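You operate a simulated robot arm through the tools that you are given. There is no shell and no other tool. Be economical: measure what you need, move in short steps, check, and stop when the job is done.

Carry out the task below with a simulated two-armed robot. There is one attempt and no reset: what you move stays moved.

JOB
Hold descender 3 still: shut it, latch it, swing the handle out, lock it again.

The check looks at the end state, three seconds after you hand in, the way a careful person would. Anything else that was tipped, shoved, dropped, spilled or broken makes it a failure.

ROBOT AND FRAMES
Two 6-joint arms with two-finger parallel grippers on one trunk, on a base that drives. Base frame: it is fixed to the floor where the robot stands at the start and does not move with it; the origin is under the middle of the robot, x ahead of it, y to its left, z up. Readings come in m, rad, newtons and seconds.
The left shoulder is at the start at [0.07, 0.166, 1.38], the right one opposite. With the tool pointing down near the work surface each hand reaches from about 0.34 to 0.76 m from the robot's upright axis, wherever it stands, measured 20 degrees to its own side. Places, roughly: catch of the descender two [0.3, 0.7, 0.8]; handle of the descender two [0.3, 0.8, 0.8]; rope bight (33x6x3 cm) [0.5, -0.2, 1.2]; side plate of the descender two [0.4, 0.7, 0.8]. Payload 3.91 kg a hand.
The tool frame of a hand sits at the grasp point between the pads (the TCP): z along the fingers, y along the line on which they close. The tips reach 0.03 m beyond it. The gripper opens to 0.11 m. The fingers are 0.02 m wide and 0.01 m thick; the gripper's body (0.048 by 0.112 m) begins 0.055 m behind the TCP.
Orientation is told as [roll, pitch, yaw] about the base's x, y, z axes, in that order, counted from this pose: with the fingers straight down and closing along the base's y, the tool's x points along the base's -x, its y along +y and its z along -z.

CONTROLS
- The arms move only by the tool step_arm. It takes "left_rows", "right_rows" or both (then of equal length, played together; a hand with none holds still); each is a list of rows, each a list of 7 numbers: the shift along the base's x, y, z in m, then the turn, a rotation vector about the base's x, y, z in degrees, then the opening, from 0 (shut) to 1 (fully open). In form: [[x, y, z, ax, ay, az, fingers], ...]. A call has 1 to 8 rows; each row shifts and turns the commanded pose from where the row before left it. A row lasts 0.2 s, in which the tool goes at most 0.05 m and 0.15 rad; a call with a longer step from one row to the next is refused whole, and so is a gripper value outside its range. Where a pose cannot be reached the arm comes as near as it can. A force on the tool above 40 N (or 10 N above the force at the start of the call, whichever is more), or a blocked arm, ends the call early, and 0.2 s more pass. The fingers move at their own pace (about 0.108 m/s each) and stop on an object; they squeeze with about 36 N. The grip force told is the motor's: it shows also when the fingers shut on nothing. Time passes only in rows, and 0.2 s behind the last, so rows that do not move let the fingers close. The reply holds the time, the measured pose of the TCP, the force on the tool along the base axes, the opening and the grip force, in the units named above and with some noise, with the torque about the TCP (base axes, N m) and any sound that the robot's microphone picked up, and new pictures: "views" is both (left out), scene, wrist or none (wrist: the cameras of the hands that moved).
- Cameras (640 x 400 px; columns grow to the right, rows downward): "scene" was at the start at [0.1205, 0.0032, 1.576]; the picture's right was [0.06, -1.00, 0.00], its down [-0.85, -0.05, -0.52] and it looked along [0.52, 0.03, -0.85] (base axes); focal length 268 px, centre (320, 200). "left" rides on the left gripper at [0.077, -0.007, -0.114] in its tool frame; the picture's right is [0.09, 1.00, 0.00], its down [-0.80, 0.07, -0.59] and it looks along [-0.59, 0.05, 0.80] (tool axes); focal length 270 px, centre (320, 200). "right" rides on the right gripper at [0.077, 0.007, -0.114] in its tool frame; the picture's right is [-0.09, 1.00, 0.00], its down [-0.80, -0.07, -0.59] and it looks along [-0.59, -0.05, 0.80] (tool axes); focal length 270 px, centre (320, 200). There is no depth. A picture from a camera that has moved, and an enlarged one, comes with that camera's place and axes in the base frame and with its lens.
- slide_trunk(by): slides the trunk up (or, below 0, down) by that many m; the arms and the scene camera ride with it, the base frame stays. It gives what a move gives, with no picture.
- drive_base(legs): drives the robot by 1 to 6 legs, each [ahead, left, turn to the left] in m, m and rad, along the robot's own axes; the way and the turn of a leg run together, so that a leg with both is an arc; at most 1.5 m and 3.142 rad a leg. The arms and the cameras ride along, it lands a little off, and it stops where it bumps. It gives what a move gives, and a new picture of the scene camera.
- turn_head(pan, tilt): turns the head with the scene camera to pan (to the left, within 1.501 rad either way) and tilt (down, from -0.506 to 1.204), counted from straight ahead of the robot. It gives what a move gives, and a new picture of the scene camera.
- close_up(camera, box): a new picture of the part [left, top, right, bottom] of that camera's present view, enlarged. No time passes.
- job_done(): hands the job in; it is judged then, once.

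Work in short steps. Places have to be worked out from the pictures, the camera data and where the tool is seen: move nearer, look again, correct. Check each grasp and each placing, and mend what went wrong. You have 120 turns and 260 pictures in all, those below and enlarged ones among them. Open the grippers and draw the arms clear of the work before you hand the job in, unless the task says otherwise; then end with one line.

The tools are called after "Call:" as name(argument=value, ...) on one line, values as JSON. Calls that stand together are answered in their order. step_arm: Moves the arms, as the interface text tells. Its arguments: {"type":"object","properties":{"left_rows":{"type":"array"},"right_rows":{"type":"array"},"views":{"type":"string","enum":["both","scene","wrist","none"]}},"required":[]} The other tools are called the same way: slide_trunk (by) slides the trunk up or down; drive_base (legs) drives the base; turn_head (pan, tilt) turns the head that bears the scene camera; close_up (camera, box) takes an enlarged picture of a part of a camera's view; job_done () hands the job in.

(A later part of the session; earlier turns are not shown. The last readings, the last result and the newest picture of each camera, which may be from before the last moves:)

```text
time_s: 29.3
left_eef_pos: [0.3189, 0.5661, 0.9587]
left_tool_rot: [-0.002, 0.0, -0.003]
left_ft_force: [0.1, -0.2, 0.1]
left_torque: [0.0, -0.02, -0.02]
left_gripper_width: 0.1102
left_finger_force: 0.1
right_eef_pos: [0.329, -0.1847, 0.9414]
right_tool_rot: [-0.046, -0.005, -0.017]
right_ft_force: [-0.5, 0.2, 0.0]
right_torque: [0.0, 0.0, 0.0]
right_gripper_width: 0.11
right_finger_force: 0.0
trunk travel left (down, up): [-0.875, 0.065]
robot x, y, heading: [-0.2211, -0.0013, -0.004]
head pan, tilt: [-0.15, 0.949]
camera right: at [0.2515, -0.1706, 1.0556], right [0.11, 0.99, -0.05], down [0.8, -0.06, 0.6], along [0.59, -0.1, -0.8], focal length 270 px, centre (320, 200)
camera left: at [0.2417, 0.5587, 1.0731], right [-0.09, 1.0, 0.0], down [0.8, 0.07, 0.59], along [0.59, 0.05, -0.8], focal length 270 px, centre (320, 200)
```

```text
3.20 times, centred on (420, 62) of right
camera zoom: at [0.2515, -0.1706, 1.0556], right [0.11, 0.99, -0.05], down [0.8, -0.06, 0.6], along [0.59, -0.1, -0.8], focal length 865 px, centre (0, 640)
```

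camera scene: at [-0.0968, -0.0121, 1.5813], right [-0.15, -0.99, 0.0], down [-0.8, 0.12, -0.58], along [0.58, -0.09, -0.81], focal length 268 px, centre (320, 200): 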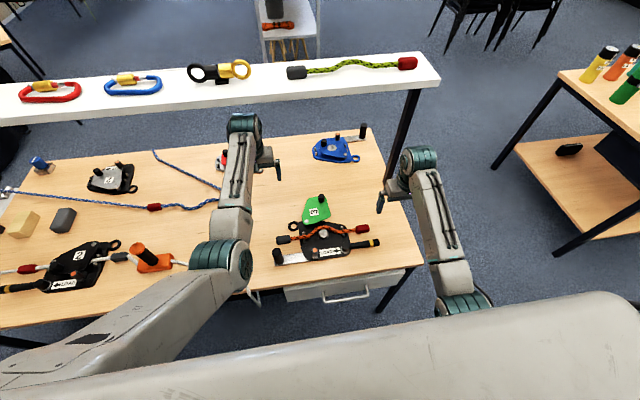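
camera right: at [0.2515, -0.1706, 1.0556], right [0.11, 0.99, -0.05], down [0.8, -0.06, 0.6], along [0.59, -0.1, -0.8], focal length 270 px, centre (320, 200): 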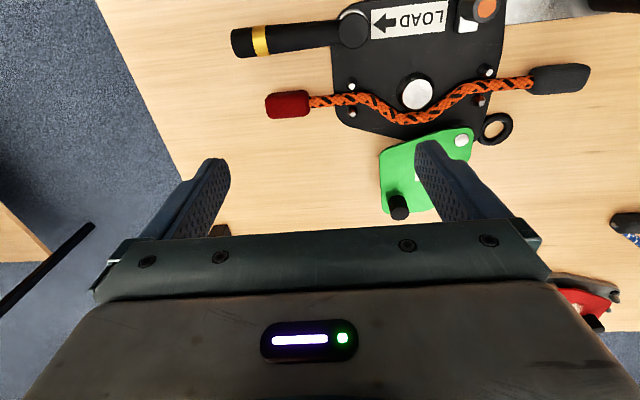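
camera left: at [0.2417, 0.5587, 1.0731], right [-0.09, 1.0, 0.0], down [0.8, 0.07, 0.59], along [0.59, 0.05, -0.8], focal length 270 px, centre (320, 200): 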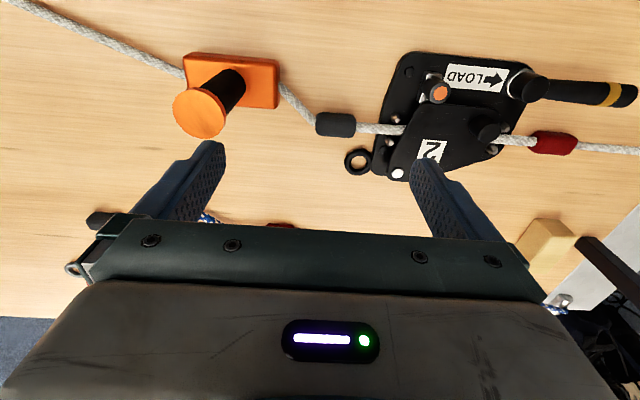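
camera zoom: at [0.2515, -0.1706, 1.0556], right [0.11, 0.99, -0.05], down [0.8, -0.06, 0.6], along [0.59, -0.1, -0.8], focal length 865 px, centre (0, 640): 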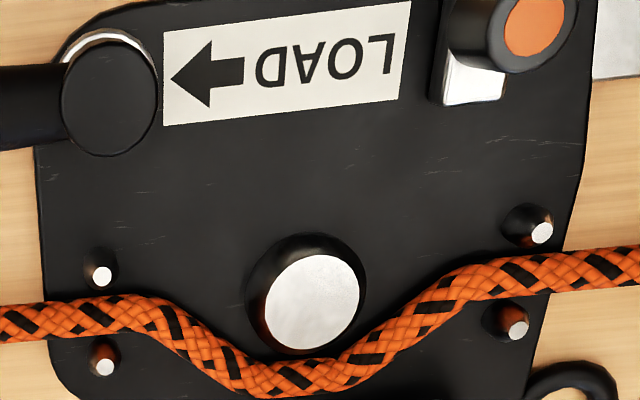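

Descender two shows the latched look: its catch block slides in a slot along x, over the plate's edge; on 3 it sits back toward me. So latching = pushing the orange-topped catch away from me. Now I bring the left hand back toward the upright holding post of descender 3.

Call:
step_arm(left_rows=[[0, -0.048, 0, 0, 0, 0, 1], [0, -0.048, 0, 0, 0, 0, 1], [0, -0.048, 0, 0, 0, 0, 1], [0, -0.048, 0, 0, 0, 0, 1], [0, -0.048, 0, 0, 0, 0, 1], [0, -0.048, 0, 0, 0, 0, 1], [0, -0.048, 0, 0, 0, 0, 1], [0, -0.04, -0.02, 0, 0, 0, 1]], right_rows=[[0, -0.02, 0, 0, 0, 0, 1], [0, -0.01, 0, 0, 0, 0, 1], [0, 0, 0, 0, 0, 0, 1], [0, 0, 0, 0, 0, 0, 1], [0, 0, 0, 0, 0, 0, 1], [0, 0, 0, 0, 0, 0, 1], [0, 0, 0, 0, 0, 0, 1], [0, 0, 0, 0, 0, 0, 1]], views="both")

```text
time_s: 31.1
left_eef_pos: [0.3215, 0.1913, 0.923]
left_tool_rot: [0.0, -0.001, -0.001]
left_ft_force: [0.3, 0.0, 0.1]
left_torque: [0.03, -0.01, 0.0]
left_gripper_width: 0.11
left_finger_force: 0.0
left hand out of reach, approached as far as the arm can: row 5, 6
right_eef_pos: [0.3291, -0.218, 0.9422]
right_tool_rot: [-0.044, -0.003, -0.017]
right_ft_force: [0.0, -0.6, 0.0]
right_torque: [0.02, -0.02, 0.0]
right_gripper_width: 0.1102
right_finger_force: 0.0
trunk travel left (down, up): [-0.875, 0.065]
robot x, y, heading: [-0.2225, 0.0006, -0.008]
head pan, tilt: [-0.15, 0.949]
camera scene: at [-0.097, -0.0142, 1.5813], right [-0.15, -0.99, 0.0], down [-0.8, 0.12, -0.58], along [0.58, -0.09, -0.81], focal length 268 px, centre (320, 200)
camera right: at [0.2514, -0.2039, 1.0558], right [0.11, 0.99, -0.04], down [0.8, -0.06, 0.6], along [0.59, -0.1, -0.8], focal length 270 px, centre (320, 200)
camera left: at [0.2454, 0.1838, 1.0369], right [-0.09, 1.0, 0.0], down [0.8, 0.07, 0.59], along [0.59, 0.05, -0.8], focal length 270 px, centre (320, 200)
```

scene: 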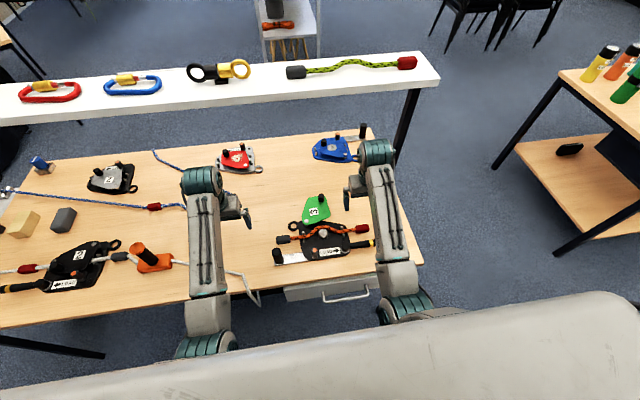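
right: 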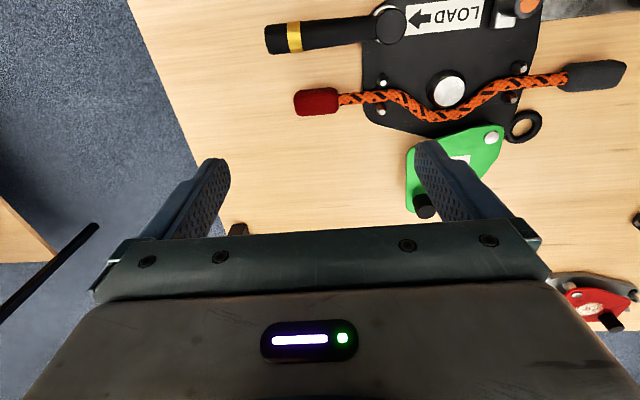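
left: 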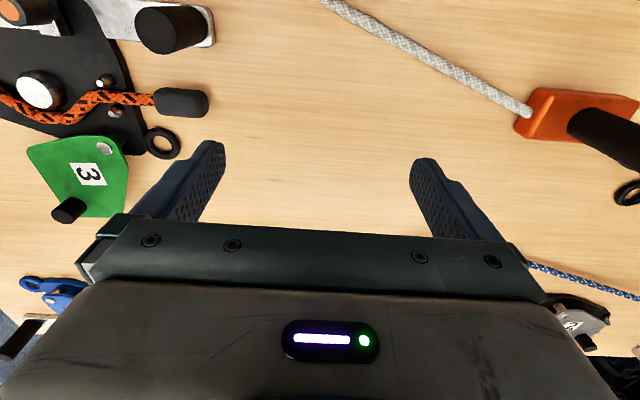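

The post, from both cameras, stands at about (0.27, 0.08) with its top near z 0.83. I move the left hand above it, tips still well above it.

Call:
step_arm(left_rows=[[-0.017, -0.037, -0.008, 0, 0, 0, 1], [-0.017, -0.037, -0.008, 0, 0, 0, 1], [-0.017, -0.037, -0.007, 0, 0, 0, 1]], views="both")

```text
time_s: 32.0
left_eef_pos: [0.2842, 0.1784, 0.8879]
left_tool_rot: [0.159, -0.017, 0.021]
left_ft_force: [-0.2, 0.2, -0.4]
left_torque: [0.02, 0.01, -0.02]
left_gripper_width: 0.1101
left_finger_force: 0.1
left hand out of reach, approached as far as the arm can: row 3
right_eef_pos: [0.3299, -0.2146, 0.942]
right_tool_rot: [-0.044, -0.004, -0.018]
right_ft_force: [0.4, 0.2, 1.0]
right_torque: [0.01, 0.0, 0.02]
right_gripper_width: 0.1099
right_finger_force: 0.0
trunk travel left (down, up): [-0.875, 0.065]
robot x, y, heading: [-0.2184, 0.0015, -0.003]
head pan, tilt: [-0.15, 0.949]
stopped in row 3 (left hand): the arm was blocked; the commanded pose is now the measured one
camera scene: at [-0.0967, -0.0106, 1.5813], right [-0.15, -0.99, 0.0], down [-0.8, 0.12, -0.58], along [0.58, -0.09, -0.81], focal length 268 px, centre (320, 200)
camera left: at [0.2059, 0.1507, 0.9977], right [-0.11, 0.98, 0.16], down [0.79, -0.01, 0.61], along [0.6, 0.19, -0.78], focal length 270 px, centre (320, 200)
```

scene: 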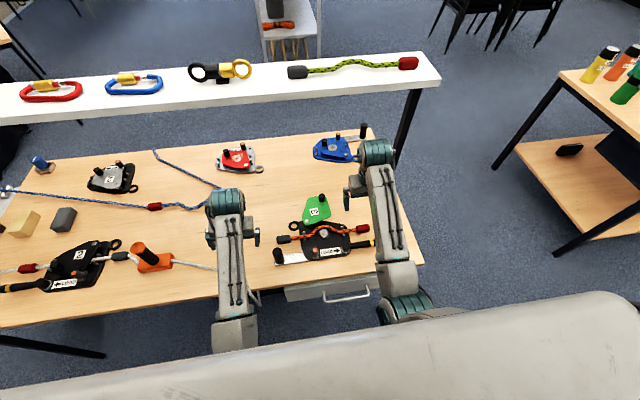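
left: 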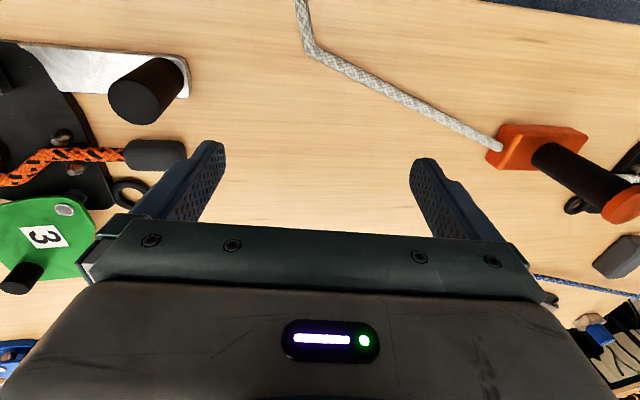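

The left elbow is blocked near my trunk: I'm still a bit close. I back off 8 cm (hands are above everything in that direction) for more room.

Call:
drive_base(legs=[[-0.08, 0, 0]])

Call:
step_arm(left_rows=[[0.03, 0, 0.02, -5, 0, -1, 1], [0.04, -0.02, 0, -4, 1, 0, 1], [0.0, -0.04, 0, 0, 0, 0, 1], [0.0, -0.035, 0, 0, 0, 0, 1]], views="both")

```text
time_s: 33.0
left_eef_pos: [0.2068, 0.1766, 0.8843]
left_tool_rot: [0.158, -0.013, 0.02]
left_ft_force: [-0.5, -0.4, -0.4]
left_torque: [-0.01, -0.03, 0.03]
left_gripper_width: 0.11
left_finger_force: 0.0
right_eef_pos: [0.2535, -0.2158, 0.9403]
right_tool_rot: [-0.046, -0.001, -0.016]
right_ft_force: [0.6, 0.6, -0.1]
right_torque: [0.01, 0.02, 0.0]
right_gripper_width: 0.11
right_finger_force: 0.0
trunk travel left (down, up): [-0.875, 0.065]
robot x, y, heading: [-0.3003, 0.0012, -0.001]
head pan, tilt: [-0.15, 0.949]
camera scene: at [-0.1711, -0.0112, 1.5808], right [-0.15, -0.99, 0.0], down [-0.81, 0.12, -0.58], along [0.57, -0.09, -0.81], focal length 268 px, centre (320, 200)
```

scene: 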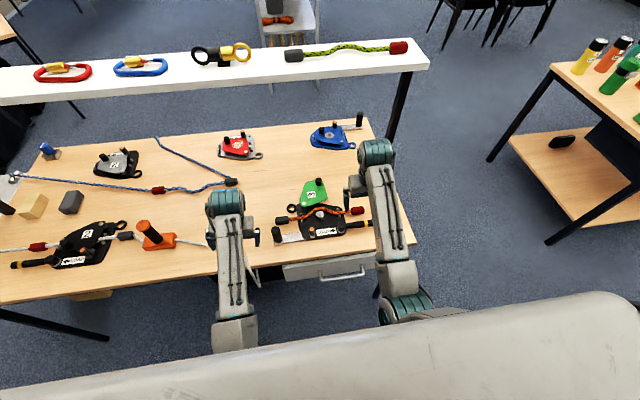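

```text
time_s: 34.2
left_eef_pos: [0.28, 0.149, 0.8937]
left_tool_rot: [0.098, 0.003, 0.041]
left_ft_force: [-0.1, 1.1, 1.1]
left_torque: [0.01, 0.0, -0.03]
left_gripper_width: 0.11
left_finger_force: 0.1
right_eef_pos: [0.252, -0.2153, 0.9421]
right_tool_rot: [-0.046, -0.003, -0.018]
right_ft_force: [-0.9, -0.2, 0.2]
right_torque: [0.0, 0.0, -0.02]
right_gripper_width: 0.1101
right_finger_force: 0.0
trunk travel left (down, up): [-0.875, 0.065]
robot x, y, heading: [-0.2969, -0.0039, -0.005]
head pan, tilt: [-0.15, 0.949]
stopped in row 4 (left hand): the arm was blocked; the commanded pose is now the measured one
camera scene: at [-0.174, -0.0106, 1.5811], right [-0.15, -0.99, 0.0], down [-0.8, 0.12, -0.58], along [0.57, -0.09, -0.81], focal length 268 px, centre (320, 200)
camera left: at [0.2047, 0.1284, 1.0076], right [-0.13, 0.99, 0.1], down [0.8, 0.05, 0.6], along [0.58, 0.16, -0.8], focal length 270 px, centre (320, 200)
```

scene: 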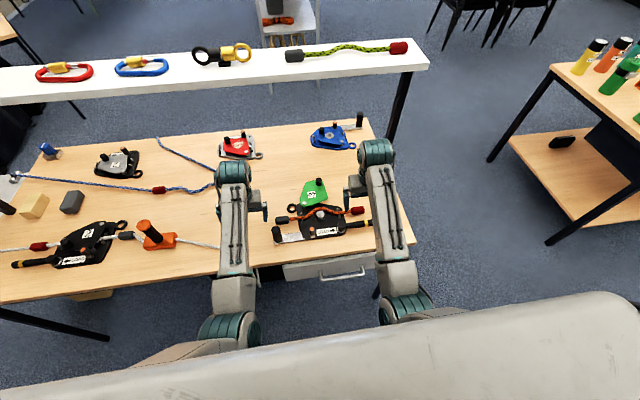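
left: 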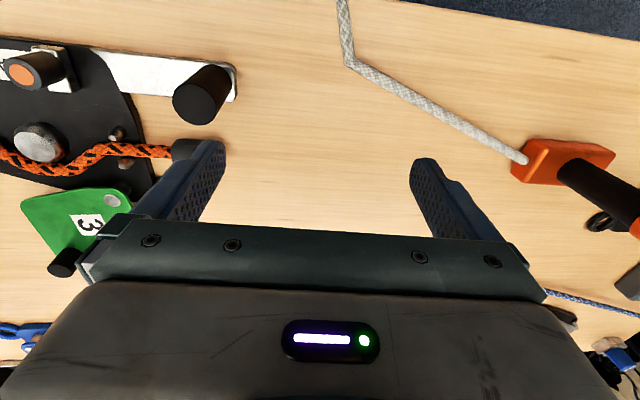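

Inward motion is blocked when the arms are folded; a longer stretch frees them. I raise the left hand, back off 10 cm more, and lower the trunk a bit for reach.

Call:
step_arm(left_rows=[[0.0, 0.02, 0.03, -3, 0, -1, 1], [0.0, 0.02, 0.03, -3, 0, -1, 1]], right_rows=[[0.0, -0.01, 0.01, 1, 0, 0.5, 1], [0.0, -0.01, 0.01, 1.5, 0, 0.5, 1]], views="none")

Call:
drive_base(legs=[[-0.1, 0, 0]])

Call:
slide_trunk(by=-0.07)

Call:
step_arm(left_rows=[[0.04, 0, 0.01, 0, 0, 0, 1], [0.04, -0.02, 0, 0, 0, 0, 1], [0.02, -0.04, 0, 0, 0, 0, 1], [0.0, -0.03, 0, 0, 0, 0, 1]], views="both")

```text
time_s: 34.9
left_eef_pos: [0.2801, 0.1849, 0.9537]
left_tool_rot: [-0.009, 0.006, 0.004]
left_ft_force: [0.4, 1.4, -0.3]
left_torque: [0.0, 0.01, 0.03]
left_gripper_width: 0.1099
left_finger_force: 0.0
right_eef_pos: [0.256, -0.2325, 0.9457]
right_tool_rot: [-0.001, -0.008, 0.0]
right_ft_force: [-0.9, 0.1, -0.2]
right_torque: [-0.02, -0.03, -0.02]
right_gripper_width: 0.1099
right_finger_force: 0.0
right hand out of reach, approached as far as the arm can: row 1, 2
trunk travel left (down, up): [-0.875, 0.065]
robot x, y, heading: [-0.2989, 0.0022, -0.001]
head pan, tilt: [-0.15, 0.949]
```

```text
time_s: 36.0
left_eef_pos: [0.1798, 0.1867, 0.9535]
left_tool_rot: [-0.009, 0.007, 0.006]
left_ft_force: [-0.1, 0.2, 0.0]
left_torque: [0.02, 0.04, 0.01]
left_gripper_width: 0.1101
left_finger_force: 0.1
right_eef_pos: [0.156, -0.2335, 0.9441]
right_tool_rot: [-0.001, -0.005, 0.0]
right_ft_force: [0.3, -0.3, -0.5]
right_torque: [0.0, 0.01, 0.01]
right_gripper_width: 0.11
right_finger_force: 0.0
trunk travel left (down, up): [-0.875, 0.065]
robot x, y, heading: [-0.4009, 0.0024, 0.001]
head pan, tilt: [-0.15, 0.949]
camera scene: at [-0.274, -0.0108, 1.581], right [-0.15, -0.99, 0.0], down [-0.8, 0.12, -0.58], along [0.57, -0.09, -0.81], focal length 268 px, centre (320, 200)
```

scene: 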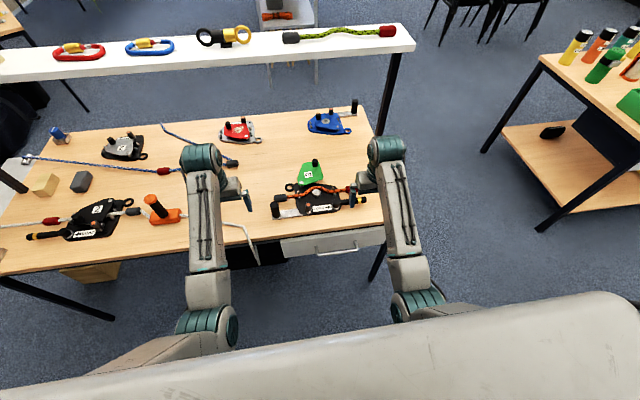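

```text
time_s: 37.1
left_eef_pos: [0.1797, 0.1856, 0.884]
left_tool_rot: [-0.008, 0.005, 0.004]
left_ft_force: [0.0, 0.1, -0.2]
left_torque: [0.01, 0.01, -0.02]
left_gripper_width: 0.1098
left_finger_force: 0.0
right_eef_pos: [0.1549, -0.2339, 0.8763]
right_tool_rot: [-0.002, -0.007, 0.001]
right_ft_force: [-0.1, -0.1, 0.6]
right_torque: [-0.02, 0.02, -0.02]
right_gripper_width: 0.1098
right_finger_force: 0.0
trunk travel left (down, up): [-0.805, 0.135]
robot x, y, heading: [-0.3977, -0.0023, -0.001]
head pan, tilt: [-0.15, 0.949]
```

```text
time_s: 38.1
left_eef_pos: [0.2774, 0.0945, 0.8957]
left_tool_rot: [-0.008, 0.007, 0.007]
left_ft_force: [-0.8, 0.3, -0.6]
left_torque: [0.02, 0.0, 0.01]
left_gripper_width: 0.1101
left_finger_force: 0.0
right_eef_pos: [0.1558, -0.2325, 0.8762]
right_tool_rot: [-0.001, -0.007, 0.0]
right_ft_force: [-0.1, -0.1, -0.2]
right_torque: [0.0, 0.01, 0.02]
right_gripper_width: 0.11
right_finger_force: 0.1
trunk travel left (down, up): [-0.805, 0.135]
robot x, y, heading: [-0.4009, -0.0009, 0.0]
head pan, tilt: [-0.15, 0.949]
camera scene: at [-0.2766, -0.0118, 1.5112], right [-0.15, -0.99, 0.0], down [-0.8, 0.12, -0.58], along [0.58, -0.09, -0.81], focal length 268 px, centre (320, 200)
camera left: at [0.2015, 0.0878, 1.0108], right [-0.09, 1.0, -0.01], down [0.8, 0.08, 0.59], along [0.59, 0.05, -0.81], focal length 270 px, centre (320, 200)
```

scene: 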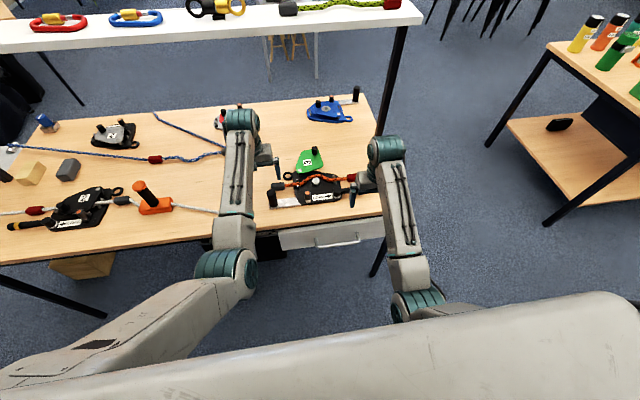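
left: 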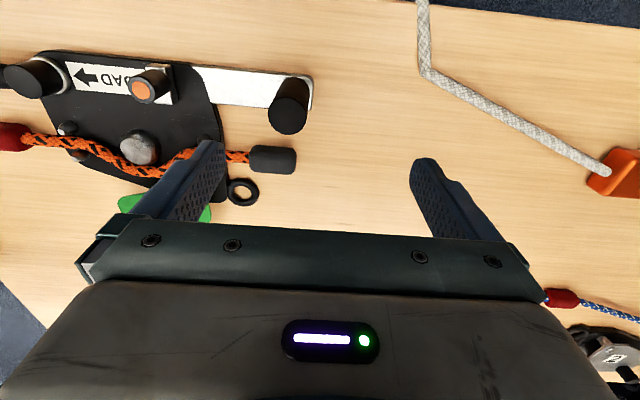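

Free now. From this view the post is at (0.266, 0.069), top z about 0.83. I centre the left hand over it and lower.

Call:
step_arm(left_rows=[[-0.011, -0.0255, 0, 0, 0, 0, 1], [0, 0, -0.03, 0, 0, 0, 1], [0, 0, -0.03, 0, 0, 0, 1], [0, 0, -0.03, 0, 0, 0, 1]], views="both")

```text
time_s: 39.1
left_eef_pos: [0.2681, 0.0714, 0.8036]
left_tool_rot: [-0.009, 0.002, 0.004]
left_ft_force: [-0.2, -0.4, 0.7]
left_torque: [0.01, 0.01, 0.04]
left_gripper_width: 0.1102
left_finger_force: 0.0
right_eef_pos: [0.1556, -0.2327, 0.875]
right_tool_rot: [-0.002, -0.007, 0.0]
right_ft_force: [1.0, 1.5, -0.3]
right_torque: [-0.02, -0.02, -0.01]
right_gripper_width: 0.1098
right_finger_force: 0.1
trunk travel left (down, up): [-0.805, 0.135]
robot x, y, heading: [-0.4026, 0.0025, -0.005]
head pan, tilt: [-0.15, 0.949]
camera scene: at [-0.2766, -0.0115, 1.5113], right [-0.15, -0.99, 0.0], down [-0.8, 0.12, -0.58], along [0.58, -0.09, -0.81], focal length 268 px, centre (320, 200)
camera left: at [0.1912, 0.0649, 0.9191], right [-0.09, 1.0, -0.01], down [0.8, 0.08, 0.59], along [0.59, 0.05, -0.81], focal length 270 px, centre (320, 200)
```

scene: 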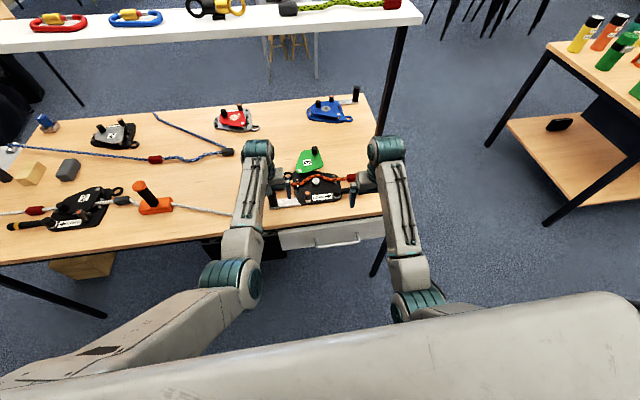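
left: 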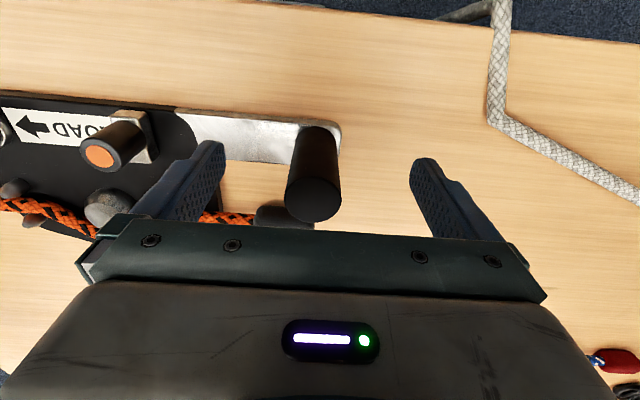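

The post is between the fingers, but seems about 1 cm nearer me than the pads' middle. I shift back 1.1 cm and close gently with no motion.

Call:
step_arm(left_rows=[[-0.011, -0.001, 0, 0, 0, 0, 1], [0, 0, 0, 0, 0, 0, 0.5], [0, 0, 0, 0, 0, 0, 0.1], [0, 0, 0, 0, 0, 0, 0], [0, 0, 0, 0, 0, 0, 0]], views="wrist")

```text
time_s: 40.3
left_eef_pos: [0.2549, 0.0701, 0.804]
left_tool_rot: [-0.009, 0.004, 0.004]
left_ft_force: [0.2, 0.3, -0.1]
left_torque: [0.03, 0.0, 0.0]
left_gripper_width: 0.0002
left_finger_force: 36.2
right_eef_pos: [0.1554, -0.2328, 0.8745]
right_tool_rot: [-0.003, -0.008, 0.0]
right_ft_force: [-0.9, 0.4, -1.3]
right_torque: [-0.01, 0.01, 0.02]
right_gripper_width: 0.1099
right_finger_force: 0.1
trunk travel left (down, up): [-0.805, 0.135]
robot x, y, heading: [-0.4002, 0.0005, -0.001]
head pan, tilt: [-0.15, 0.949]
camera left: at [0.18, 0.0639, 0.9195], right [-0.09, 1.0, -0.01], down [0.8, 0.08, 0.59], along [0.59, 0.05, -0.81], focal length 270 px, centre (320, 200)
```

left: 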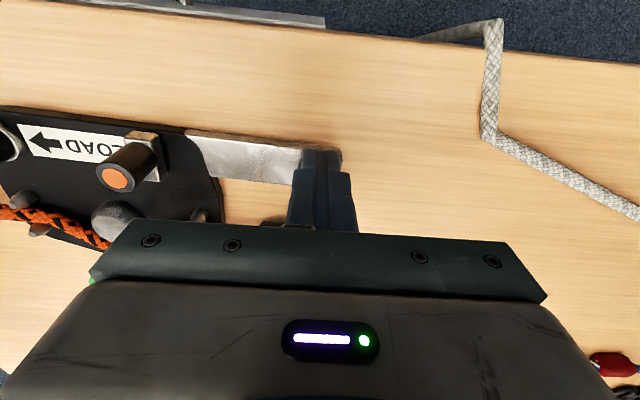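

The fingers shut in front of the post (it lies farther forward, about x 0.28). I open, move forward and look again.

Call:
step_arm(left_rows=[[0, 0, 0, 0, 0, 0, 1], [0, 0, 0, 0, 0, 0, 1], [0, 0, 0, 0, 0, 0, 1], [0.024, 0, 0, 0, 0, 0, 1]], views="wrist")

```text
time_s: 41.3
left_eef_pos: [0.2805, 0.0693, 0.8028]
left_tool_rot: [-0.009, 0.008, 0.006]
left_ft_force: [-0.2, 0.2, 0.2]
left_torque: [0.01, 0.02, 0.0]
left_gripper_width: 0.1099
left_finger_force: 0.0
right_eef_pos: [0.1556, -0.2318, 0.8761]
right_tool_rot: [-0.001, -0.006, 0.0]
right_ft_force: [-0.5, -0.1, -0.3]
right_torque: [0.0, 0.02, -0.02]
right_gripper_width: 0.1103
right_finger_force: 0.0
trunk travel left (down, up): [-0.805, 0.135]
robot x, y, heading: [-0.3992, -0.0005, -0.003]
head pan, tilt: [-0.15, 0.949]
camera left: at [0.2053, 0.0627, 0.9171], right [-0.09, 1.0, -0.01], down [0.8, 0.08, 0.59], along [0.59, 0.05, -0.81], focal length 270 px, centre (320, 200)
```

left: 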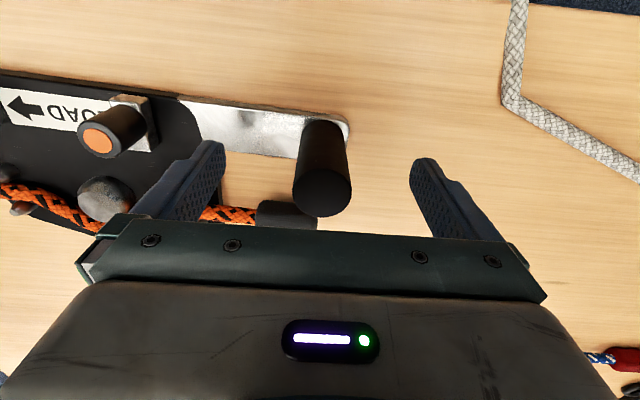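

Now the post matches the pads' position in x; it is about 6 mm to the right. I correct, lower 1 cm and close.

Call:
step_arm(left_rows=[[-0.001, -0.006, -0.012, 0, 0, 0, 1], [0, 0, 0, 0, 0, 0, 0.5], [0, 0, 0, 0, 0, 0, 0.1], [0, 0, 0, 0, 0, 0, 0], [0, 0, 0, 0, 0, 0, 0]], views="wrist")

```text
time_s: 42.5
left_eef_pos: [0.2797, 0.0625, 0.7905]
left_tool_rot: [-0.01, 0.006, 0.005]
left_ft_force: [-0.9, 1.9, 0.1]
left_torque: [0.99, -0.1, 0.12]
left_gripper_width: 0.0298
left_finger_force: 35.9
right_eef_pos: [0.1547, -0.2325, 0.8775]
right_tool_rot: [-0.001, -0.008, 0.0]
right_ft_force: [0.3, 0.4, 0.6]
right_torque: [-0.05, 0.03, 0.01]
right_gripper_width: 0.1101
right_finger_force: 0.1
trunk travel left (down, up): [-0.805, 0.135]
robot x, y, heading: [-0.4015, 0.0016, -0.003]
head pan, tilt: [-0.15, 0.949]
camera left: at [0.2035, 0.0563, 0.9056], right [-0.09, 1.0, -0.01], down [0.8, 0.08, 0.59], along [0.59, 0.05, -0.81], focal length 270 px, centre (320, 200)
```

left: 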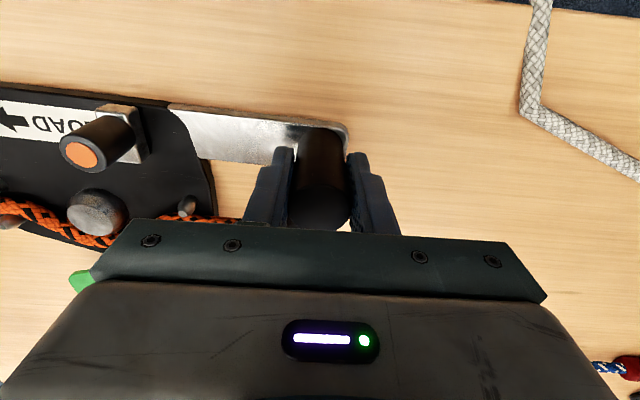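

The left hand holds the post firmly (3 cm wide). Now the right hand goes, tilted forward for reach, to above the green plate's black knob, which I place at (0.483, -0.109).

Call:
step_arm(right_rows=[[0.035, 0.0, 0.02, 0, -8, 0, 1], [0.04, 0.015, 0.02, 0, -8, 0, 1], [0.04, 0.02, 0, 0, -8, 0, 1], [0.04, 0.02, 0, 0, 0, 0, 1], [0.04, 0.02, 0, 0, 0, 0, 1], [0.04, 0.02, 0, 0, 0, 0, 1], [0.04, 0.01, 0, 0, 0, 0, 1], [0.03, 0.01, 0, 0, 0, 0, 1]], views="both")

```text
time_s: 44.3
left_eef_pos: [0.2792, 0.0616, 0.7912]
left_tool_rot: [-0.009, 0.006, 0.005]
left_ft_force: [1.3, -1.2, 0.0]
left_torque: [0.97, 0.25, 0.04]
left_gripper_width: 0.0298
left_finger_force: 36.3
right_eef_pos: [0.4635, -0.1201, 0.9164]
right_tool_rot: [-0.002, -0.426, -0.001]
right_ft_force: [-0.8, 0.4, -1.0]
right_torque: [0.0, -0.02, 0.03]
right_gripper_width: 0.11
right_finger_force: 0.0
trunk travel left (down, up): [-0.805, 0.135]
robot x, y, heading: [-0.4023, 0.0036, -0.002]
head pan, tilt: [-0.15, 0.949]
camera scene: at [-0.2753, -0.0106, 1.5111], right [-0.15, -0.99, 0.0], down [-0.8, 0.12, -0.58], along [0.57, -0.09, -0.81], focal length 268 px, centre (320, 200)
camera right: at [0.3457, -0.1125, 0.9885], right [0.08, 1.0, 0.03], down [0.48, -0.07, 0.87], along [0.87, -0.05, -0.49], focal length 270 px, centre (320, 200)
```

scene: 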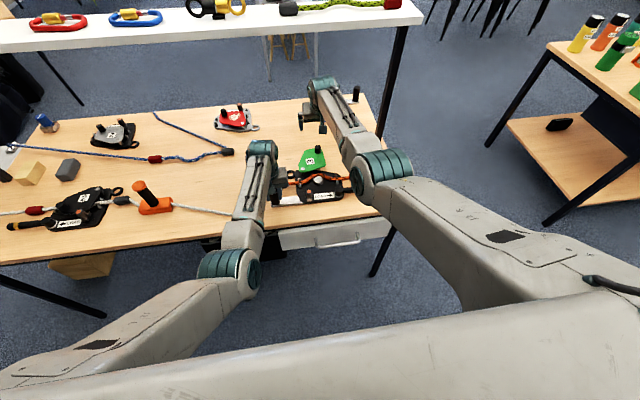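
right: 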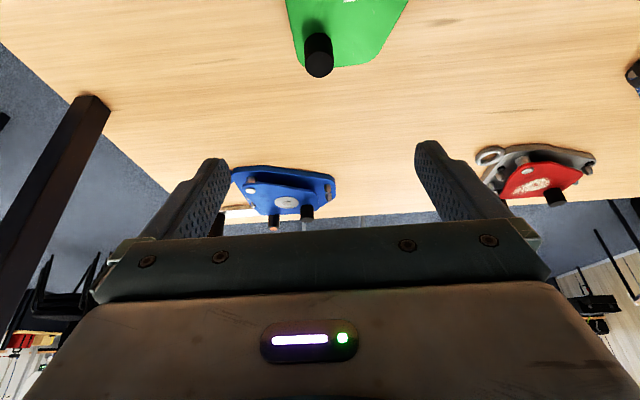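

Knob at about (0.484, -0.116), top z 0.787. I lower around it in steps.

Call:
step_arm(right_rows=[[0.01, 0.002, -0.04, 0, 0, 0, 1], [0.01, 0.002, -0.04, 0, 0, 0, 1], [0.0, 0, -0.03, 0, 0, 0, 1]], views="wrist")

```text
time_s: 45.1
left_eef_pos: [0.2799, 0.0626, 0.7912]
left_tool_rot: [-0.008, 0.005, 0.006]
left_ft_force: [-0.3, 1.3, -0.7]
left_torque: [1.07, 0.0, 0.05]
left_gripper_width: 0.0296
left_finger_force: 36.5
right_eef_pos: [0.4537, -0.1224, 0.8507]
right_tool_rot: [-0.002, -0.426, 0.0]
right_ft_force: [0.1, 0.0, 1.3]
right_torque: [0.02, 0.02, 0.0]
right_gripper_width: 0.11
right_finger_force: 0.0
right hand out of reach, approached as far as the arm can: row 1, 2, 3
trunk travel left (down, up): [-0.805, 0.135]
robot x, y, heading: [-0.4023, 0.0038, -0.005]
head pan, tilt: [-0.15, 0.949]
camera right: at [0.3355, -0.1158, 0.9241], right [0.08, 1.0, 0.03], down [0.48, -0.07, 0.87], along [0.87, -0.05, -0.49], focal length 270 px, centre (320, 200)
```

right: 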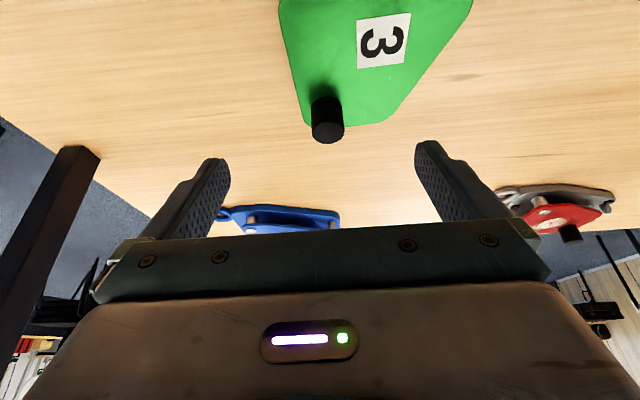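

Out of reach at this tilt; a steeper forward tilt shortens the need. I tilt 26° more in place, then advance to the knob.

Call:
step_arm(right_rows=[[0.0, 0.0, 0, 0, -7, 0, 1], [0.0, 0.0, 0, 0, -7, 0, 1], [0.0, 0, 0, 0, -7, 0, 1], [0.0, 0, 0, 0, -6, 0, 1], [0.01, 0.003, -0.02, 0, 0, 0, 1]], views="wrist")

```text
time_s: 46.3
left_eef_pos: [0.2799, 0.0625, 0.7907]
left_tool_rot: [-0.008, 0.005, 0.005]
left_ft_force: [0.8, 0.2, -0.1]
left_torque: [1.09, 0.01, 0.02]
left_gripper_width: 0.0297
left_finger_force: 36.0
right_eef_pos: [0.4634, -0.1198, 0.8304]
right_tool_rot: [-0.001, -0.896, 0.0]
right_ft_force: [0.3, 0.5, 0.9]
right_torque: [-0.01, -0.04, 0.03]
right_gripper_width: 0.1101
right_finger_force: 0.2
trunk travel left (down, up): [-0.805, 0.135]
robot x, y, heading: [-0.4002, -0.0032, -0.004]
head pan, tilt: [-0.15, 0.949]
camera right: at [0.3248, -0.1139, 0.8424], right [0.06, 1.0, 0.07], down [0.04, -0.07, 1.0], along [1.0, -0.05, -0.04], focal length 270 px, centre (320, 200)
```

right: 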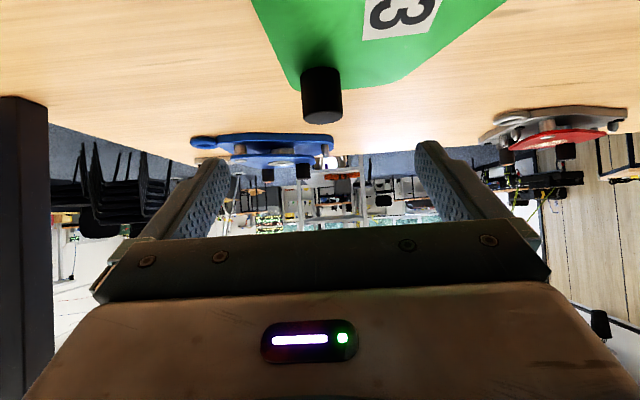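

The knob is ahead between the fingers. I move to enclose it: 1.2 cm forward, 4.3 cm down.

Call:
step_arm(right_rows=[[0.004, 0.003, -0.02, 0, 0, 0, 1], [0.008, 0.0, -0.02, 0, 0, 0, 1]], views="wrist")

```text
time_s: 46.9
left_eef_pos: [0.2798, 0.0618, 0.791]
left_tool_rot: [-0.008, 0.003, 0.005]
left_ft_force: [1.3, -0.6, 0.3]
left_torque: [1.01, 0.18, -0.02]
left_gripper_width: 0.0295
left_finger_force: 36.1
right_eef_pos: [0.4682, -0.1151, 0.7946]
right_tool_rot: [0.0, -0.897, 0.002]
right_ft_force: [0.7, 0.4, -0.2]
right_torque: [-0.01, -0.07, -0.02]
right_gripper_width: 0.1101
right_finger_force: 0.0
right hand out of reach, approached as far as the arm can: row 2
trunk travel left (down, up): [-0.805, 0.135]
robot x, y, heading: [-0.3991, -0.0048, -0.001]
head pan, tilt: [-0.15, 0.949]
camera right: at [0.3299, -0.1077, 0.8067], right [0.05, 1.0, 0.07], down [0.04, -0.07, 1.0], along [1.0, -0.05, -0.04], focal length 270 px, centre (320, 200)
```

right: 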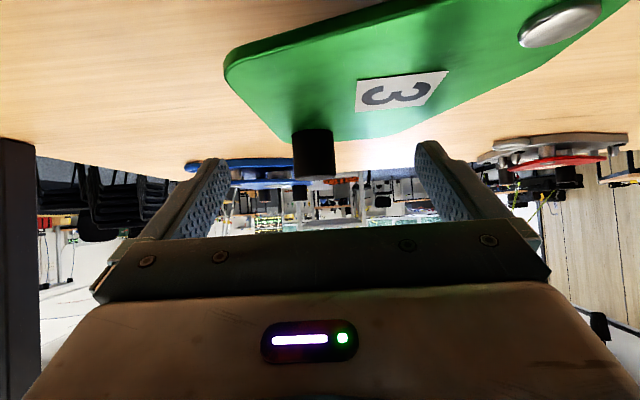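

The pads overlap the knob's upper centimetre. I try to get slightly lower with a bit more tilt, then close.

Call:
step_arm(right_rows=[[0.004, -0.003, -0.008, 0, -6, 0, 1], [0.0, 0.0, 0, 0, 0, 0, 0.5], [0.0, 0.0, 0, 0, 0, 0, 0.1], [0.0, 0.0, 0, 0, 0, 0, 0.0], [0.0, 0.0, 0, 0, 0, 0, 0.0]], views="wrist")

```text
time_s: 48.1
left_eef_pos: [0.2802, 0.0628, 0.7897]
left_tool_rot: [-0.007, 0.006, 0.005]
left_ft_force: [-7.6, 6.1, 0.3]
left_torque: [0.87, -0.29, -0.03]
left_gripper_width: 0.0298
left_finger_force: 36.1
right_eef_pos: [0.4649, -0.116, 0.7899]
right_tool_rot: [-0.006, -1.001, 0.002]
right_ft_force: [9.3, -8.1, 0.6]
right_torque: [-0.64, -0.22, -0.15]
right_gripper_width: 0.0231
right_finger_force: 36.2
right hand out of reach, approached as far as the arm can: row 1
trunk travel left (down, up): [-0.805, 0.135]
robot x, y, heading: [-0.4002, 0.001, -0.001]
head pan, tilt: [-0.15, 0.949]
camera right: at [0.3269, -0.1088, 0.7868], right [0.05, 1.0, 0.07], down [-0.07, -0.07, 1.0], along [1.0, -0.05, 0.06], focal length 270 px, centre (320, 200)
```

right: 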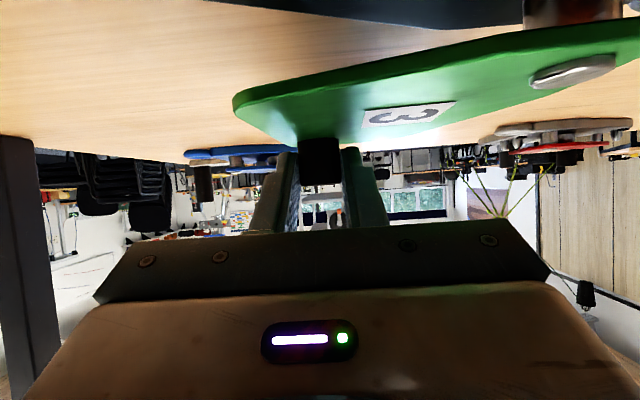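

The knob is gripped (2.3 cm). I pull it along the arc about the rivet (0.398, -0.04), first 24°.

Call:
step_arm(right_rows=[[-0.0114, -0.011, 0, 0, 0, 0, 0], [-0.0129, -0.0094, 0, 0, 2, 0, 0], [-0.014, -0.0074, 0, 0, 3, 0, 0]], views="wrist")

```text
time_s: 48.9
left_eef_pos: [0.2792, 0.065, 0.7903]
left_tool_rot: [-0.001, 0.007, 0.007]
left_ft_force: [-23.0, 27.3, 5.6]
left_torque: [-0.17, -0.18, 0.06]
left_gripper_width: 0.0287
left_finger_force: 35.9
right_eef_pos: [0.4262, -0.147, 0.7912]
right_tool_rot: [-0.009, -0.916, 0.004]
right_ft_force: [21.9, -28.9, -0.7]
right_torque: [-0.1, -1.02, -0.37]
right_gripper_width: 0.0234
right_finger_force: 36.1
trunk travel left (down, up): [-0.805, 0.135]
robot x, y, heading: [-0.4014, -0.001, -0.0]
head pan, tilt: [-0.15, 0.949]
camera right: at [0.2884, -0.1386, 0.8002], right [0.06, 1.0, 0.06], down [0.02, -0.07, 1.0], along [1.0, -0.06, -0.02], focal length 270 px, centre (320, 200)
```

right: 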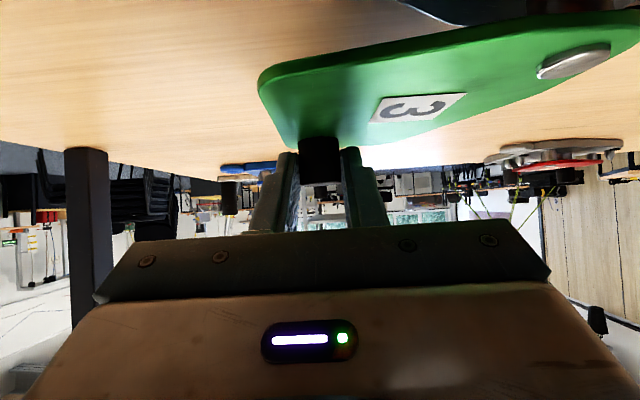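

The force on the right tool is radially outward (about 35 N), so my arc is a bit too tight. I ease outward and check.

Call:
step_arm(right_rows=[[0.001, -0.005, 0, 0, 0, 0, 0], [0, 0, 0, 0, 0, 0, 0]], views="none")

```text
time_s: 49.5
left_eef_pos: [0.2797, 0.0623, 0.7908]
left_tool_rot: [-0.007, 0.006, 0.005]
left_ft_force: [-12.4, 21.1, -0.1]
left_torque: [1.55, 0.22, 0.62]
left_gripper_width: 0.0289
left_finger_force: 35.5
right_eef_pos: [0.4263, -0.1469, 0.7909]
right_tool_rot: [-0.002, -0.916, 0.0]
right_ft_force: [10.6, -18.7, 4.3]
right_torque: [0.03, -0.11, -0.09]
right_gripper_width: 0.0231
right_finger_force: 35.7
trunk travel left (down, up): [-0.805, 0.135]
robot x, y, heading: [-0.3986, -0.0016, -0.002]
head pan, tilt: [-0.15, 0.949]
```

Easing helped (35→21 N). I continue with a wider radius of 0.12 m.

Call:
step_arm(right_rows=[[-0.014, -0.0095, 0, 0, 2, 0, 0], [-0.0164, -0.0037, 0, 0, 3, 0, 0], [-0.0166, -0.0013, 0.001, 0, 3, 0, 0]], views="wrist")

```text
time_s: 50.1
left_eef_pos: [0.2775, 0.063, 0.7907]
left_tool_rot: [-0.005, 0.008, 0.005]
left_ft_force: [1.2, -1.1, 0.7]
left_torque: [0.44, -0.43, 0.1]
left_gripper_width: 0.0289
left_finger_force: 36.4
right_eef_pos: [0.4005, -0.1636, 0.7923]
right_tool_rot: [-0.01, -0.842, 0.003]
right_ft_force: [-2.5, -1.5, 1.3]
right_torque: [0.25, 0.03, 0.32]
right_gripper_width: 0.0227
right_finger_force: 36.0
trunk travel left (down, up): [-0.805, 0.135]
robot x, y, heading: [-0.3993, -0.0008, -0.005]
head pan, tilt: [-0.15, 0.949]
stopped in row 3 (left hand): the force on the tool passed its limit (the readings are from after the stop); the commanded pose is now the measured one
camera right: at [0.2635, -0.1567, 0.8115], right [0.06, 1.0, 0.06], down [0.09, -0.06, 0.99], along [0.99, -0.06, -0.09], focal length 270 px, centre (320, 200)
```

right: 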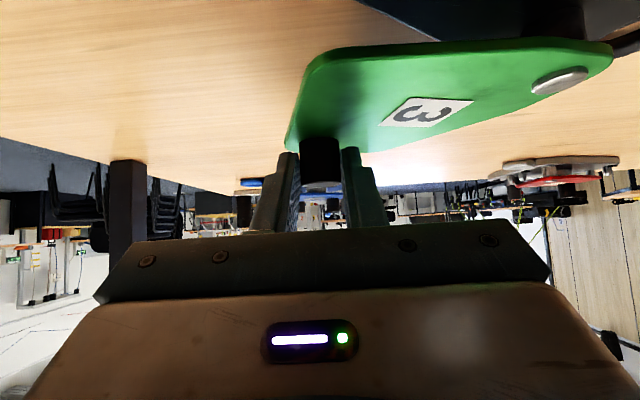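

Forces are low again and the plate follows well. I go on along the arc in smaller steps.

Call:
step_arm(right_rows=[[-0.0141, -0.0013, 0, 0, 2, 0, 0], [-0.0142, 0.0003, 0.001, 0, 3, 0, 0], [-0.0141, 0.0019, 0.001, 0, 3, 0, 0], [-0.0138, 0.0035, 0.001, 0, 3, 0, 0]], views="both")

```text
time_s: 51.1
left_eef_pos: [0.2777, 0.0644, 0.7913]
left_tool_rot: [-0.004, 0.006, 0.006]
left_ft_force: [-4.8, 10.5, -1.3]
left_torque: [1.36, 0.53, 0.62]
left_gripper_width: 0.0294
left_finger_force: 36.2
right_eef_pos: [0.3449, -0.1587, 0.7965]
right_tool_rot: [-0.005, -0.653, 0.001]
right_ft_force: [0.9, -12.0, 5.3]
right_torque: [0.0, -0.63, -0.63]
right_gripper_width: 0.0231
right_finger_force: 36.0
trunk travel left (down, up): [-0.805, 0.135]
robot x, y, heading: [-0.403, 0.0004, -0.002]
head pan, tilt: [-0.15, 0.949]
camera scene: at [-0.278, -0.0115, 1.5114], right [-0.15, -0.99, 0.0], down [-0.8, 0.12, -0.58], along [0.58, -0.09, -0.81], focal length 268 px, centre (320, 200)
camera right: at [0.2136, -0.1508, 0.8416], right [0.07, 1.0, 0.05], down [0.28, -0.07, 0.96], along [0.96, -0.06, -0.28], focal length 270 px, centre (320, 200)
```

scene: 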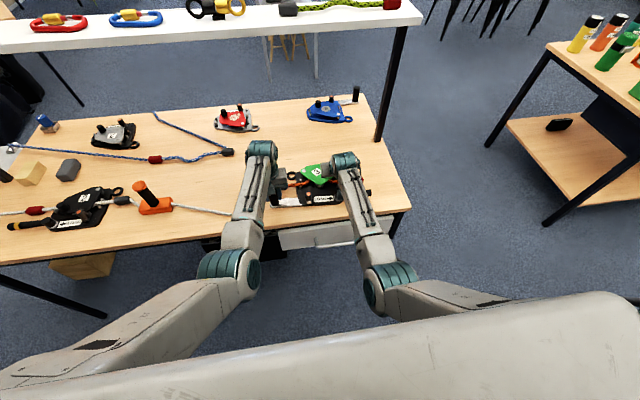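
right: 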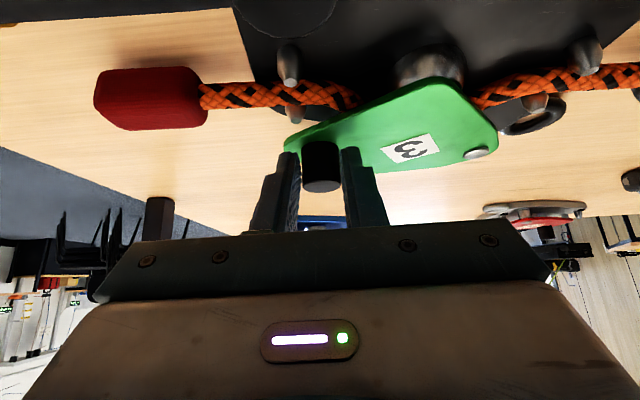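

The plate now slides over the bollard. I continue the arc inward, about 18° more.

Call:
step_arm(right_rows=[[-0.0123, 0.0037, 0, 0, 2, 0, 0], [-0.0117, 0.006, 0.0, 0, 2, 0, 0], [-0.0111, 0.0072, 0.0, 0, 2, 0, 0]], views="wrist")

```text
time_s: 51.9
left_eef_pos: [0.2786, 0.0629, 0.7908]
left_tool_rot: [-0.003, 0.007, 0.004]
left_ft_force: [-0.6, 9.3, -9.2]
left_torque: [1.11, 0.56, 0.47]
left_gripper_width: 0.0298
left_finger_force: 35.9
right_eef_pos: [0.3099, -0.1439, 0.7977]
right_tool_rot: [-0.012, -0.548, 0.001]
right_ft_force: [-3.5, -13.1, 17.4]
right_torque: [-0.23, -0.79, -0.77]
right_gripper_width: 0.0227
right_finger_force: 36.0
trunk travel left (down, up): [-0.805, 0.135]
robot x, y, heading: [-0.4034, 0.0046, -0.003]
head pan, tilt: [-0.15, 0.949]
camera right: at [0.1837, -0.136, 0.8561], right [0.08, 1.0, 0.04], down [0.37, -0.06, 0.93], along [0.92, -0.06, -0.38], focal length 270 px, centre (320, 200)
```

right: 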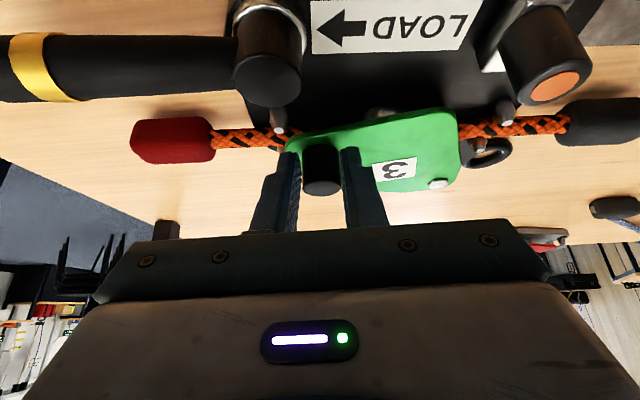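

Almost shut; the plate's near edge is still some 12° off parallel to the label. Two more steps, easing up slightly against the vertical load.

Call:
step_arm(right_rows=[[-0.0103, 0.0078, 0.001, 0, 1, 0, 0], [-0.0094, 0.009, 0.001, 0, 1, 0, 0]], views="wrist")

```text
time_s: 52.5
left_eef_pos: [0.2787, 0.065, 0.7908]
left_tool_rot: [-0.005, 0.005, 0.006]
left_ft_force: [-1.2, 10.5, -9.2]
left_torque: [0.71, 0.15, 0.28]
left_gripper_width: 0.0295
left_finger_force: 36.0
right_eef_pos: [0.2895, -0.1243, 0.7978]
right_tool_rot: [-0.012, -0.508, 0.005]
right_ft_force: [-4.1, -10.2, 11.6]
right_torque: [-0.32, -0.23, -0.55]
right_gripper_width: 0.0215
right_finger_force: 36.2
trunk travel left (down, up): [-0.805, 0.135]
robot x, y, heading: [-0.4035, 0.0005, -0.005]
head pan, tilt: [-0.15, 0.949]
camera right: at [0.1655, -0.1169, 0.8613], right [0.08, 1.0, 0.03], down [0.41, -0.06, 0.91], along [0.91, -0.06, -0.41], focal length 270 px, centre (320, 200)
```

right: 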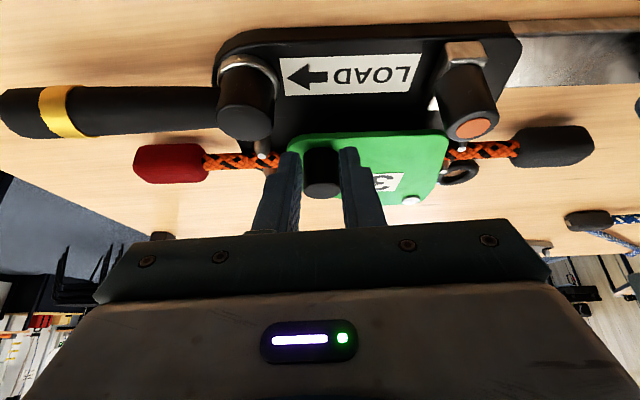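

The plate's edge is now parallel to the label. One small extra push to feel whether it rests on a stop.

Call:
step_arm(right_rows=[[-0.0055, 0.0065, 0.001, 0, 0, 0, 0], [0, 0, 0, 0, 0, 0, 0]], views="wrist")

Call:
close_up(camera="right", box=[200, 10, 560, 235])

```text
time_s: 53.1
left_eef_pos: [0.2805, 0.0668, 0.79]
left_tool_rot: [0.0, 0.006, 0.008]
left_ft_force: [-7.6, 36.3, 5.6]
left_torque: [-0.42, 0.43, -0.16]
left_gripper_width: 0.0294
left_finger_force: 35.5
right_eef_pos: [0.2844, -0.1231, 0.7986]
right_tool_rot: [-0.015, -0.511, 0.003]
right_ft_force: [9.7, -38.0, -1.5]
right_torque: [-0.87, -0.21, -0.97]
right_gripper_width: 0.0211
right_finger_force: 36.0
trunk travel left (down, up): [-0.805, 0.135]
robot x, y, heading: [-0.3981, 0.0035, -0.002]
head pan, tilt: [-0.15, 0.949]
camera right: at [0.1608, -0.1141, 0.8611], right [0.08, 1.0, 0.03], down [0.41, -0.06, 0.91], along [0.91, -0.06, -0.41], focal length 270 px, centre (320, 200)
```

right: 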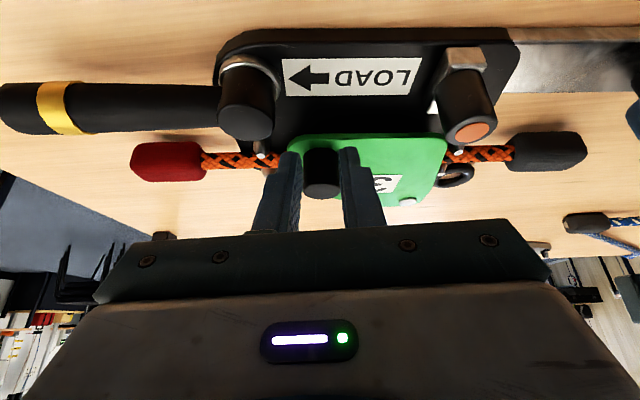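

```text
1.78 times, centred on (380, 122) of right
camera zoom: at [0.1608, -0.1141, 0.8611], right [0.08, 1.0, 0.03], down [0.41, -0.06, 0.91], along [0.91, -0.06, -0.41], focal length 480 px, centre (213, 338)
```

zoom: 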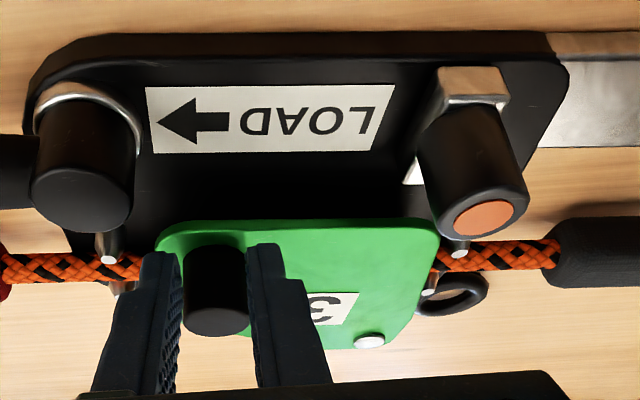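

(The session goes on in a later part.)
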